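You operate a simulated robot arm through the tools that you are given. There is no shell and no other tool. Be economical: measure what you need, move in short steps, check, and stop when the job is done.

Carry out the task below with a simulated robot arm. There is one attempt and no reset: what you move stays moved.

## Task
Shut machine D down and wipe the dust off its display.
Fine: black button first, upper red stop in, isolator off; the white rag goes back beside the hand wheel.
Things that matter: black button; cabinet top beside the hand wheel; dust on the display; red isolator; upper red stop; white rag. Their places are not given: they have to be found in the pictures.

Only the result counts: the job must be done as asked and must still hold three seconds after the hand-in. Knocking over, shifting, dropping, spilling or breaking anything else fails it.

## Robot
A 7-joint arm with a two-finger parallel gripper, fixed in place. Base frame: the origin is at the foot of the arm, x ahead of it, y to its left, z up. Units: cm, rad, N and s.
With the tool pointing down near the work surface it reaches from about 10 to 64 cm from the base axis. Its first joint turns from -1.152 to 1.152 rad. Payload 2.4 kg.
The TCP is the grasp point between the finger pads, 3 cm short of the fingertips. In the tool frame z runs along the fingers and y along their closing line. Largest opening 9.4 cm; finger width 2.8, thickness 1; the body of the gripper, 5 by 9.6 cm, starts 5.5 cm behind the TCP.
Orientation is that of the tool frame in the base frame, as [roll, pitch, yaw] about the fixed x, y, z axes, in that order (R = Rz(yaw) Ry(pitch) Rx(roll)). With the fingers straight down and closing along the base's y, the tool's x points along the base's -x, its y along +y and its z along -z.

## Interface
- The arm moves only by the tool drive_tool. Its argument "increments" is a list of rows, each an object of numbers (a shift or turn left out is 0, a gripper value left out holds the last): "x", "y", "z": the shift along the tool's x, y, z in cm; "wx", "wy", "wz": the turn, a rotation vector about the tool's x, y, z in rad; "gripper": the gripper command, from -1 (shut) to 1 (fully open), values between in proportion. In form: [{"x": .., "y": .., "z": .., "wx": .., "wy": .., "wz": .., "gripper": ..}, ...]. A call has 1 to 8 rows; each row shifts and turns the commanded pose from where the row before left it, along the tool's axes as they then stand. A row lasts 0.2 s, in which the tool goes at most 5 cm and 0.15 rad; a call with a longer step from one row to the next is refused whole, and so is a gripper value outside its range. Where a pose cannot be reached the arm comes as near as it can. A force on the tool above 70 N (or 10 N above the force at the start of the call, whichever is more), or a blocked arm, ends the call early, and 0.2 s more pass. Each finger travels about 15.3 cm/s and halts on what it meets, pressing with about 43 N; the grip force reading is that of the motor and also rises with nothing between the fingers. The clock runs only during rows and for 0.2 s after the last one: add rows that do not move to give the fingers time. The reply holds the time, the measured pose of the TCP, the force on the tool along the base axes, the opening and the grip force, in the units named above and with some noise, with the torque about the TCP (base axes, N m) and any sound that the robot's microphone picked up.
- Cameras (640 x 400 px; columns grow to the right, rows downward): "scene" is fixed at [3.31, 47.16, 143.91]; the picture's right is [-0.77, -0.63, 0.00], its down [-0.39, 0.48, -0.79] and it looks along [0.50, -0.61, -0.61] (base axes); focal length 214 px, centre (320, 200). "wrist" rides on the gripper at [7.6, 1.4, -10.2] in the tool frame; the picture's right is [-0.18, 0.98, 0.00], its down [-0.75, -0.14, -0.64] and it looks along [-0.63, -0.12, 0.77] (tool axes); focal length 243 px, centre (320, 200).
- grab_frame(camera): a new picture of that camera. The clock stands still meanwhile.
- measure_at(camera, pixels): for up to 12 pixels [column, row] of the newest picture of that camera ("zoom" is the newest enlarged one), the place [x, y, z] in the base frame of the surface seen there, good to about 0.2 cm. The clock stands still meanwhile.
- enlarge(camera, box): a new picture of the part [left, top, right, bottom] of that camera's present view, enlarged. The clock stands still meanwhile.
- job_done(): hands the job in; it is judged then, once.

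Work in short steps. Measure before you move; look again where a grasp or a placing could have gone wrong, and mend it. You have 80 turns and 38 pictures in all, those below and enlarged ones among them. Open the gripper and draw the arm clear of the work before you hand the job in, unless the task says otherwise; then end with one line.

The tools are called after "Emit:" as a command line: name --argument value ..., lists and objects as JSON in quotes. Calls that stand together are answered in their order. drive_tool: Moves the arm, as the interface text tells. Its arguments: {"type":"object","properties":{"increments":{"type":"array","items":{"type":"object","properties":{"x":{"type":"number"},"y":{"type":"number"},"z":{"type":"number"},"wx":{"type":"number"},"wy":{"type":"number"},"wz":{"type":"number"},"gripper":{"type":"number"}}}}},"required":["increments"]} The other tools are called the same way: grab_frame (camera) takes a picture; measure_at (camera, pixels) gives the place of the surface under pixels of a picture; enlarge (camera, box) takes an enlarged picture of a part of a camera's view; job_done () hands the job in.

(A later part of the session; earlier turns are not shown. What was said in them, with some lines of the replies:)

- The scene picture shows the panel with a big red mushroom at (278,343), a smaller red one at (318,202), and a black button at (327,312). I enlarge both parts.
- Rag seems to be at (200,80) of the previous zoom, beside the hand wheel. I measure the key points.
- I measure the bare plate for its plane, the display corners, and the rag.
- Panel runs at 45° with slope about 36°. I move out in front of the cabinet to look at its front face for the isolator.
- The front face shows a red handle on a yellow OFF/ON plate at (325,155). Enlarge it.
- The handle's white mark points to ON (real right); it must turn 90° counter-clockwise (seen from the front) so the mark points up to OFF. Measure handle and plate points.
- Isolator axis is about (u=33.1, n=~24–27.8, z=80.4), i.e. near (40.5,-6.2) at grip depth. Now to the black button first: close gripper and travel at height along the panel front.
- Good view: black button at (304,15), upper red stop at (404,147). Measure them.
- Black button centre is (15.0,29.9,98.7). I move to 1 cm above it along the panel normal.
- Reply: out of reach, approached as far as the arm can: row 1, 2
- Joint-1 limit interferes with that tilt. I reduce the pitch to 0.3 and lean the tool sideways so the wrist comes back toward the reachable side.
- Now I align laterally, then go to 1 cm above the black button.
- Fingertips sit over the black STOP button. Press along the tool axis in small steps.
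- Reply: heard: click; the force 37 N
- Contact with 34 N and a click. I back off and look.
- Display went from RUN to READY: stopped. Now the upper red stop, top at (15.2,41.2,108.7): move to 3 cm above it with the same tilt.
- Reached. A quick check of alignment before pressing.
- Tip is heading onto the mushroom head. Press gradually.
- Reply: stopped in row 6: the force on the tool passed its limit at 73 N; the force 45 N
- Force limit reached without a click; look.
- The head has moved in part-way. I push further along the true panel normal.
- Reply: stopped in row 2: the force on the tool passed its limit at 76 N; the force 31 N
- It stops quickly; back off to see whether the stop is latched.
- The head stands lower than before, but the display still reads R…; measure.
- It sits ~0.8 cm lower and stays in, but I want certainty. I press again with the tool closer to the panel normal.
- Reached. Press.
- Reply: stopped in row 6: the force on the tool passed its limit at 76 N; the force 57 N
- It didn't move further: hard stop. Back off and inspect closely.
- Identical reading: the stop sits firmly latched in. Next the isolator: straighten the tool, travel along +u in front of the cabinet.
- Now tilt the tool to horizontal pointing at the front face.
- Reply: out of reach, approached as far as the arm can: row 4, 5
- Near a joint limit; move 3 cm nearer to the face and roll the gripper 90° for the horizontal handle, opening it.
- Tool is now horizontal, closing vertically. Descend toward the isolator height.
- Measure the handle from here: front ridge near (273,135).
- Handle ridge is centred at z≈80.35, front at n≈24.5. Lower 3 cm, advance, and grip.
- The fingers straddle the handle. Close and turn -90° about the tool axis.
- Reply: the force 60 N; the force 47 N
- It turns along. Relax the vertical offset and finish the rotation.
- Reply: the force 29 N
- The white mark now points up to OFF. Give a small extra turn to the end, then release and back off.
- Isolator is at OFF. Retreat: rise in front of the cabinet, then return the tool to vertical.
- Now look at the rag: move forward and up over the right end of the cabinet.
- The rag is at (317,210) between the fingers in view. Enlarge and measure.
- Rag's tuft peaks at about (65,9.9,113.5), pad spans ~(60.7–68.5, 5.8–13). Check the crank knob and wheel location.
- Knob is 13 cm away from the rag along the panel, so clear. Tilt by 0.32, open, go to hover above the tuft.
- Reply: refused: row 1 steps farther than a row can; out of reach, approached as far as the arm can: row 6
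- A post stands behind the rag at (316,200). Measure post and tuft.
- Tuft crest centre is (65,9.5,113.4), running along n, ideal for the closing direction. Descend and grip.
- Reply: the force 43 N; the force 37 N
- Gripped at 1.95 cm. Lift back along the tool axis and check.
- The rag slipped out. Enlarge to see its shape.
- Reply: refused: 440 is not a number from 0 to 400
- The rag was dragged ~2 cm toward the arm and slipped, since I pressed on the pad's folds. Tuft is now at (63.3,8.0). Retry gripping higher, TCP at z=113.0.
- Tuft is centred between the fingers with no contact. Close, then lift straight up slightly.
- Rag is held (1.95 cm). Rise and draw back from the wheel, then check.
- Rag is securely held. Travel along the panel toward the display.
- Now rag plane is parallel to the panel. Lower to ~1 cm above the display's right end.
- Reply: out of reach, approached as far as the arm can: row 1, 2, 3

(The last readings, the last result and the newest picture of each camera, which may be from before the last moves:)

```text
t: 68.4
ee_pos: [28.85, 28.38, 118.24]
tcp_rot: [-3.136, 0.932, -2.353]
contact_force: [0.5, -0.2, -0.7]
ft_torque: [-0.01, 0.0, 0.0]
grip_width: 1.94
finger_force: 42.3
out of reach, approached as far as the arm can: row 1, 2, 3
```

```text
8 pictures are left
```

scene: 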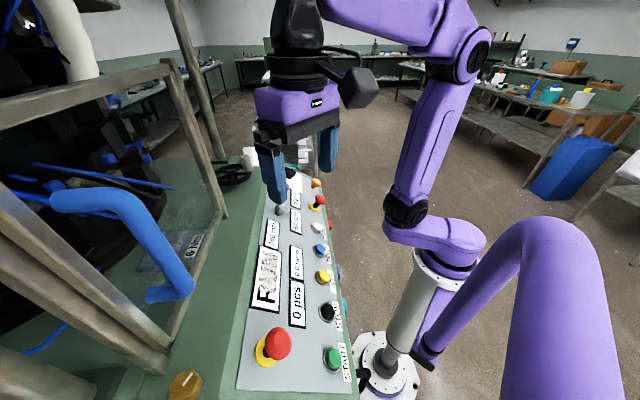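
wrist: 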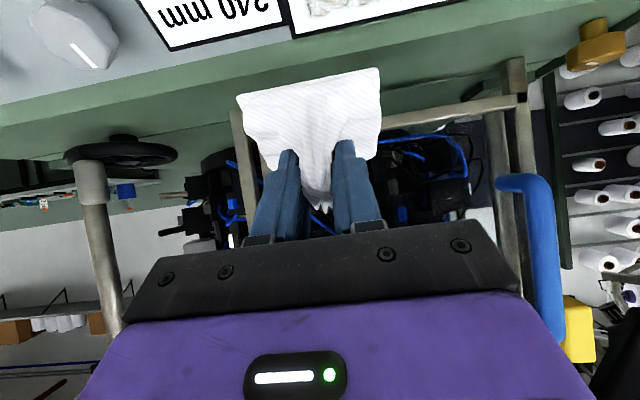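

That steep tilt is out of reach. Better: yaw the tool -90° so that the lean needed to keep the rag flat on the panel is smaller. First straighten the tool.

Emit:
drive_tool --increments '[{"wy": 0.15}, {"wy": 0.15}, {"wy": 0.15}, {"wy": 0.15}, {"wy": 0.15}, {"wy": 0.15}, {"wy": 0.03, "z": -3}, {}]'

Emit:
drive_tool --increments '[{"wz": -0.15}, {"wz": -0.15}, {"wz": -0.15}, {"wz": -0.15}, {"wz": -0.15}, {"wz": -0.15}, {"wz": -0.15}, {"wz": -0.15}]'

Emit:
drive_tool --increments '[{"wz": -0.15}, {"wz": -0.15}, {"wz": -0.07}, {"wx": 0.15}, {"wx": 0.15}, {"wx": 0.15}, {"wx": 0.156}, {}]'

Emit:
drive_tool --increments '[{"wy": -0.12}, {"wy": -0.12}, {"wy": -0.11}, {}]'

```text
t: 70.2
ee_pos: [28.73, 28.07, 121.3]
tcp_rot: [3.141, 0.018, -2.359]
contact_force: [0.9, -0.6, -0.6]
ft_torque: [0.02, 0.0, 0.03]
grip_width: 1.94
finger_force: 43.0
```

```text
t: 72.0
ee_pos: [28.66, 28.17, 121.32]
tcp_rot: [-3.125, 0.003, -1.157]
contact_force: [-0.1, 0.2, -0.6]
ft_torque: [0.02, 0.0, 0.02]
grip_width: 1.92
finger_force: 42.8
```

```text
refused: row 7 steps farther than a row can; nothing moved
```

```text
t: 73.0
ee_pos: [28.64, 28.17, 121.17]
tcp_rot: [-3.123, 0.356, -1.15]
contact_force: [-0.1, -0.3, 0.2]
ft_torque: [-0.03, 0.01, 0.03]
grip_width: 1.93
finger_force: 43.1
```

Rag is now level with yaw -1.15. Combine the remaining yaw (+0.365) and 0.606 lean about the panel's long axis.

Emit:
drive_tool --increments '[{"wx": -0.0417, "wz": -0.1143}, {"wx": -0.0417, "wz": -0.1143}, {"wx": -0.0417, "wz": -0.1143}, {"wx": 0.1138, "wz": -0.0416}, {"wx": 0.1138, "wz": -0.0416}, {"wx": 0.1138, "wz": -0.0416}, {"wx": 0.1138, "wz": -0.0416}, {"wx": 0.1138, "wz": -0.0416}]'

```text
t: 74.8
ee_pos: [28.75, 28.29, 121.14]
tcp_rot: [-2.485, 0.278, -0.582]
contact_force: [-0.3, 0.7, 0.0]
ft_torque: [-0.04, 0.01, 0.0]
grip_width: 1.92
finger_force: 43.2
```

Orientation checks out (rag plane parallel to the panel). Lower to 1.5 cm above the display's right part.

Emit:
drive_tool --increments '[{"x": 0.35, "y": 2.15, "z": 2.8}, {"x": 0.35, "y": 2.15, "z": 2.8}, {"x": 0.36, "y": 2.18, "z": 2.75}, {}, {}]'

Emit:
enlarge --camera "scene" --box '[200, 200, 360, 330]'

```text
t: 76.0
ee_pos: [27.3, 29.24, 110.63]
tcp_rot: [-2.487, 0.279, -0.58]
contact_force: [-0.4, -0.6, 0.2]
ft_torque: [-0.01, 0.0, 0.01]
grip_width: 1.94
finger_force: 43.1
```

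```text
3.08 times, centred on (280, 265) of scene
```

zoom: 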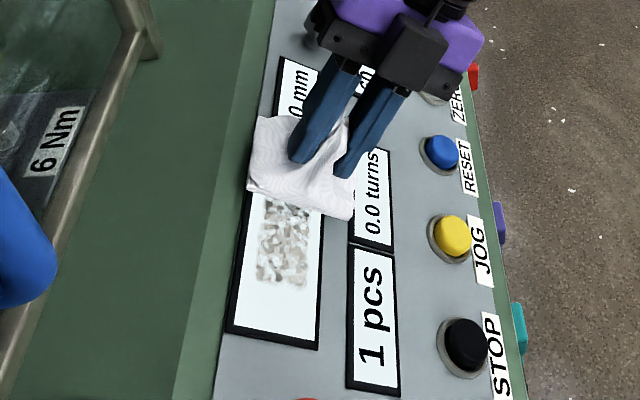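

Rag is over the right end, the display is blank (power off). Lower to contact.

Emit:
drive_tool --increments '[{"x": 0.34, "z": 0.94}, {"x": 0.1, "z": 0.28}, {"x": 0.1, "z": 0.28}, {}]'

```text
t: 77.0
ee_pos: [27.87, 30.01, 109.41]
tcp_rot: [-2.488, 0.281, -0.583]
contact_force: [-0.7, -1.8, 0.0]
ft_torque: [0.0, 0.06, 0.04]
grip_width: 1.95
finger_force: 42.2
```

Emit:
drive_tool --increments '[{"x": 0.07, "z": 0.19}, {"x": 0.07, "z": 0.19}, {}]'

```text
t: 77.8
ee_pos: [27.92, 30.02, 109.44]
tcp_rot: [-2.482, 0.281, -0.58]
contact_force: [-20.2, -33.7, 49.2]
ft_torque: [-0.09, 0.12, -0.04]
grip_width: 1.96
finger_force: 42.9
```

Firm contact (63 N). Ease off slightly and sweep to the left across the display.

Emit:
drive_tool --increments '[{"x": -0.09, "z": -0.24}, {"x": -1.41, "z": 0.5}, {"x": -1.41, "z": 0.5}, {"x": -1.41, "z": 0.5}, {"x": -1.41, "z": 0.5}, {"x": -1.41, "z": 0.5}, {}]'

```text
t: 79.4
ee_pos: [22.49, 35.26, 109.32]
tcp_rot: [-2.489, 0.279, -0.582]
contact_force: [-3.4, -1.9, 3.6]
ft_torque: [0.06, 0.16, 0.14]
grip_width: 1.94
finger_force: 42.7
```

Light contact remains. Press 0.1 cm more and sweep back right, with a small uphill shift.

Emit:
drive_tool --increments '[{"x": 0.04, "z": 0.1}, {"x": 1.41, "z": -0.5}, {"x": 1.41, "z": -0.5}, {"x": 1.41, "z": -0.5}, {"x": 1.41, "z": -0.5}, {"x": 1.41, "z": -0.5}, {"x": 0.9, "z": -0.32}, {}]'

Emit:
drive_tool --increments '[{"x": -0.7, "z": -1.9}, {"x": -0.7, "z": -1.9}, {"x": 2.7, "z": -1.7}, {"x": 3.7, "z": -3}, {"x": 3.7, "z": -3}, {}]'

Emit:
enlarge --camera "scene" --box '[220, 220, 340, 330]'

```text
t: 81.2
ee_pos: [28.43, 29.32, 109.31]
tcp_rot: [-2.486, 0.281, -0.579]
contact_force: [-10.6, -1.4, 11.9]
ft_torque: [-0.09, 0.04, -0.05]
grip_width: 1.97
finger_force: 42.8
```

```text
t: 82.6
ee_pos: [33.98, 17.41, 115.47]
tcp_rot: [-2.489, 0.283, -0.584]
contact_force: [-0.3, 1.1, -0.5]
ft_torque: [0.01, 0.02, 0.0]
grip_width: 1.95
finger_force: 43.0
```

```text
3.64 times, centred on (280, 275) of scene
```

zoom: 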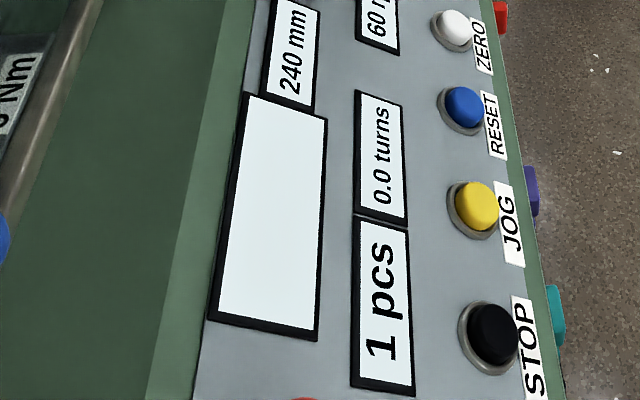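

Display is clean. Now raise, level the rag, and yaw back.

Emit:
drive_tool --increments '[{"x": -0.95, "y": -2.0, "z": -2.65}, {"x": -0.95, "y": -2.0, "z": -2.65}, {"wx": -0.1138, "wz": 0.0416}, {"wx": -0.1138, "wz": 0.0416}, {"wx": -0.1138, "wz": 0.0416}, {"wx": -0.1138, "wz": 0.0416}, {"wx": -0.1138, "wz": 0.0416}, {}]'

Emit:
drive_tool --increments '[{"wx": 0.049, "wz": 0.134}, {"wx": 0.049, "wz": 0.134}, {"wx": 0.049, "wz": 0.134}, {"wx": 0.049, "wz": 0.134}, {"wx": 0.049, "wz": 0.134}, {"wx": 0.049, "wz": 0.134}, {"wx": 0.049, "wz": 0.134}, {"wx": 0.049, "wz": 0.134}]'

Emit:
drive_tool --increments '[{"wx": 0.049, "wz": 0.134}, {"wx": 0.049, "wz": 0.134}, {"wx": 0.049, "wz": 0.134}, {}]'

```text
t: 84.4
ee_pos: [33.94, 17.39, 122.53]
tcp_rot: [-3.125, 0.347, -0.789]
contact_force: [0.7, 1.0, -1.8]
ft_torque: [0.0, -0.04, -0.02]
grip_width: 1.95
finger_force: 43.2
```

```text
t: 86.2
ee_pos: [33.81, 17.42, 122.57]
tcp_rot: [-3.129, 0.366, -1.932]
contact_force: [-0.4, 0.3, -0.1]
ft_torque: [-0.01, -0.01, 0.01]
grip_width: 1.95
finger_force: 43.4
```

```text
t: 87.2
ee_pos: [33.85, 17.35, 122.55]
tcp_rot: [-3.138, 0.37, -2.363]
contact_force: [-0.3, -0.1, -0.6]
ft_torque: [-0.01, -0.02, 0.0]
grip_width: 1.95
finger_force: 43.3
```

Carry it along to above the spot beside the hand wheel.

Emit:
drive_tool --increments '[{"y": -4.6}, {"y": -4.6}, {"y": -4.6}, {"y": -4.6}, {"y": -4.6}, {"y": -4.2}, {}]'

Emit:
drive_tool --increments '[{"x": -3.4, "z": 1.3}, {"x": -3.4, "z": 1.3}, {"x": -3.4, "z": 2}, {"x": -3.4, "z": 3}, {"z": 1.5}, {}, {}]'

```text
t: 88.8
ee_pos: [53.23, -2.03, 122.71]
tcp_rot: [-3.138, 0.369, -2.361]
contact_force: [0.0, 1.0, -0.4]
ft_torque: [0.0, 0.01, -0.03]
grip_width: 1.94
finger_force: 42.5
```

```text
t: 90.4
ee_pos: [64.2, 9.36, 118.98]
tcp_rot: [-3.139, 0.367, -2.36]
contact_force: [0.0, 0.4, -0.3]
ft_torque: [0.01, 0.04, -0.03]
grip_width: 1.95
finger_force: 43.1
```

Descend straight down gently to z≈112.9.

Emit:
drive_tool --increments '[{"x": 0.9, "z": 2.33}, {"x": 0.9, "z": 2.33}, {"x": 0.25, "z": 0.65}, {"x": 0.07, "z": 0.19}, {}, {}]'

```text
t: 91.8
ee_pos: [64.23, 9.34, 113.02]
tcp_rot: [-3.139, 0.368, -2.361]
contact_force: [-0.7, 0.5, -0.6]
ft_torque: [0.03, -0.01, -0.02]
grip_width: 1.92
finger_force: 43.0
```

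Emit:
drive_tool --increments '[{"x": 0.07, "z": 0.19}, {"x": 0.05, "z": 0.1}, {}]'

```text
t: 92.6
ee_pos: [64.33, 9.36, 112.84]
tcp_rot: [-3.138, 0.37, -2.362]
contact_force: [0.1, -0.5, 2.2]
ft_torque: [0.01, 0.09, 0.02]
grip_width: 1.94
finger_force: 42.9
```

Light contact (2 N). Open partly and rise straight up along the tool axis.

Emit:
drive_tool --increments '[{"gripper": -0.3}, {"gripper": 0.05}, {}, {"z": -2.5}, {"z": -4}, {"z": -4}, {}]'

Emit:
grab_frame --camera "wrist"

```text
t: 94.2
ee_pos: [61.71, 6.65, 122.7]
tcp_rot: [-3.138, 0.368, -2.361]
contact_force: [0.2, 1.0, 0.1]
ft_torque: [0.0, 0.03, 0.0]
grip_width: 4.92
finger_force: 0.1
```

```text
5 pictures are left
```

wrist: 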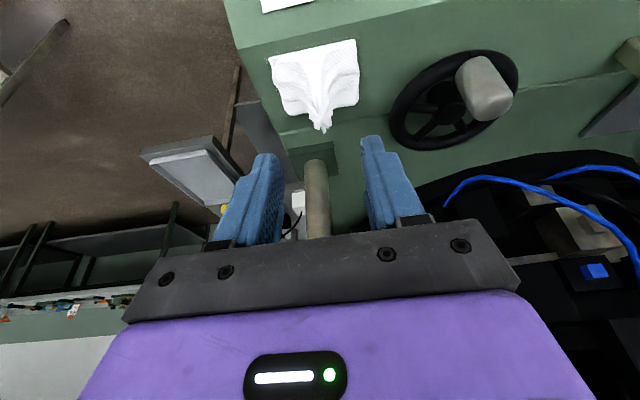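

Rag lies back beside the hand wheel. Draw the arm clear and do a final check of the panel.

Emit:
drive_tool --increments '[{"z": -4}, {"x": 4, "z": -1}, {"x": 4, "z": -1}, {"x": 4, "z": -1}, {"x": 4, "z": -1}, {}]'

Emit:
grab_frame --camera "scene"

Emit:
enlarge --camera "scene" --box '[220, 270, 360, 400]'

```text
t: 95.6
ee_pos: [48.9, -6.04, 124.53]
tcp_rot: [-3.139, 0.37, -2.362]
contact_force: [-0.1, -0.1, 0.2]
ft_torque: [0.02, -0.02, 0.0]
grip_width: 4.95
finger_force: 0.0
```

```text
4 pictures are left
```

scene: 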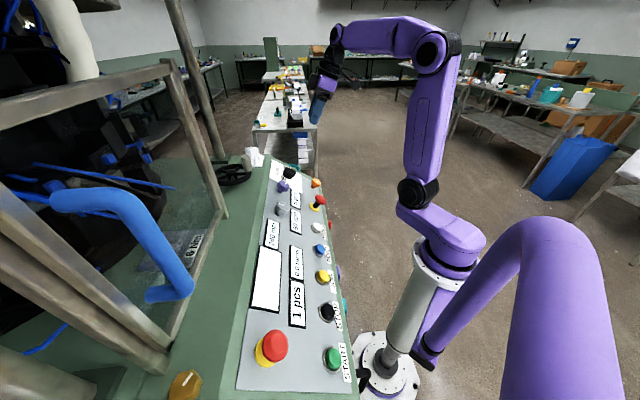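

```text
3.08 times, centred on (290, 335) of scene
```

zoom: 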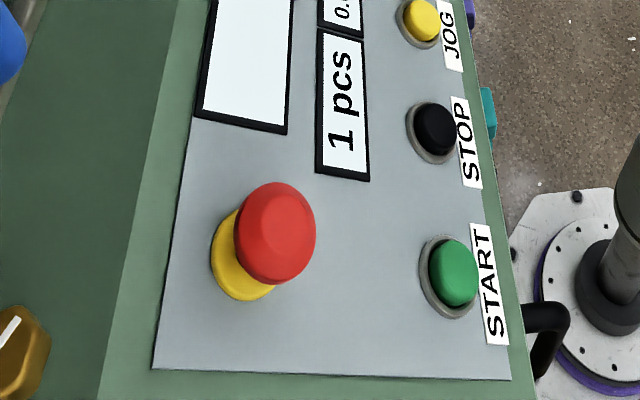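

The red stop stays in, the isolator is at OFF, the display is clean, and the rag is back. The arm is clear, so I hand the job in.

Emit:
job_done

```text
The job is handed in.
```

Machine D is shut down: black STOP button pressed first, then the upper red stop pushed in and the isolator turned to OFF. The display is wiped clean, the white rag is back beside the hand wheel, and the job is handed in. I heard no click from the red stop, but it sat about 0.8 cm lower, didn't move under a second hard press, and was still in at the last check.
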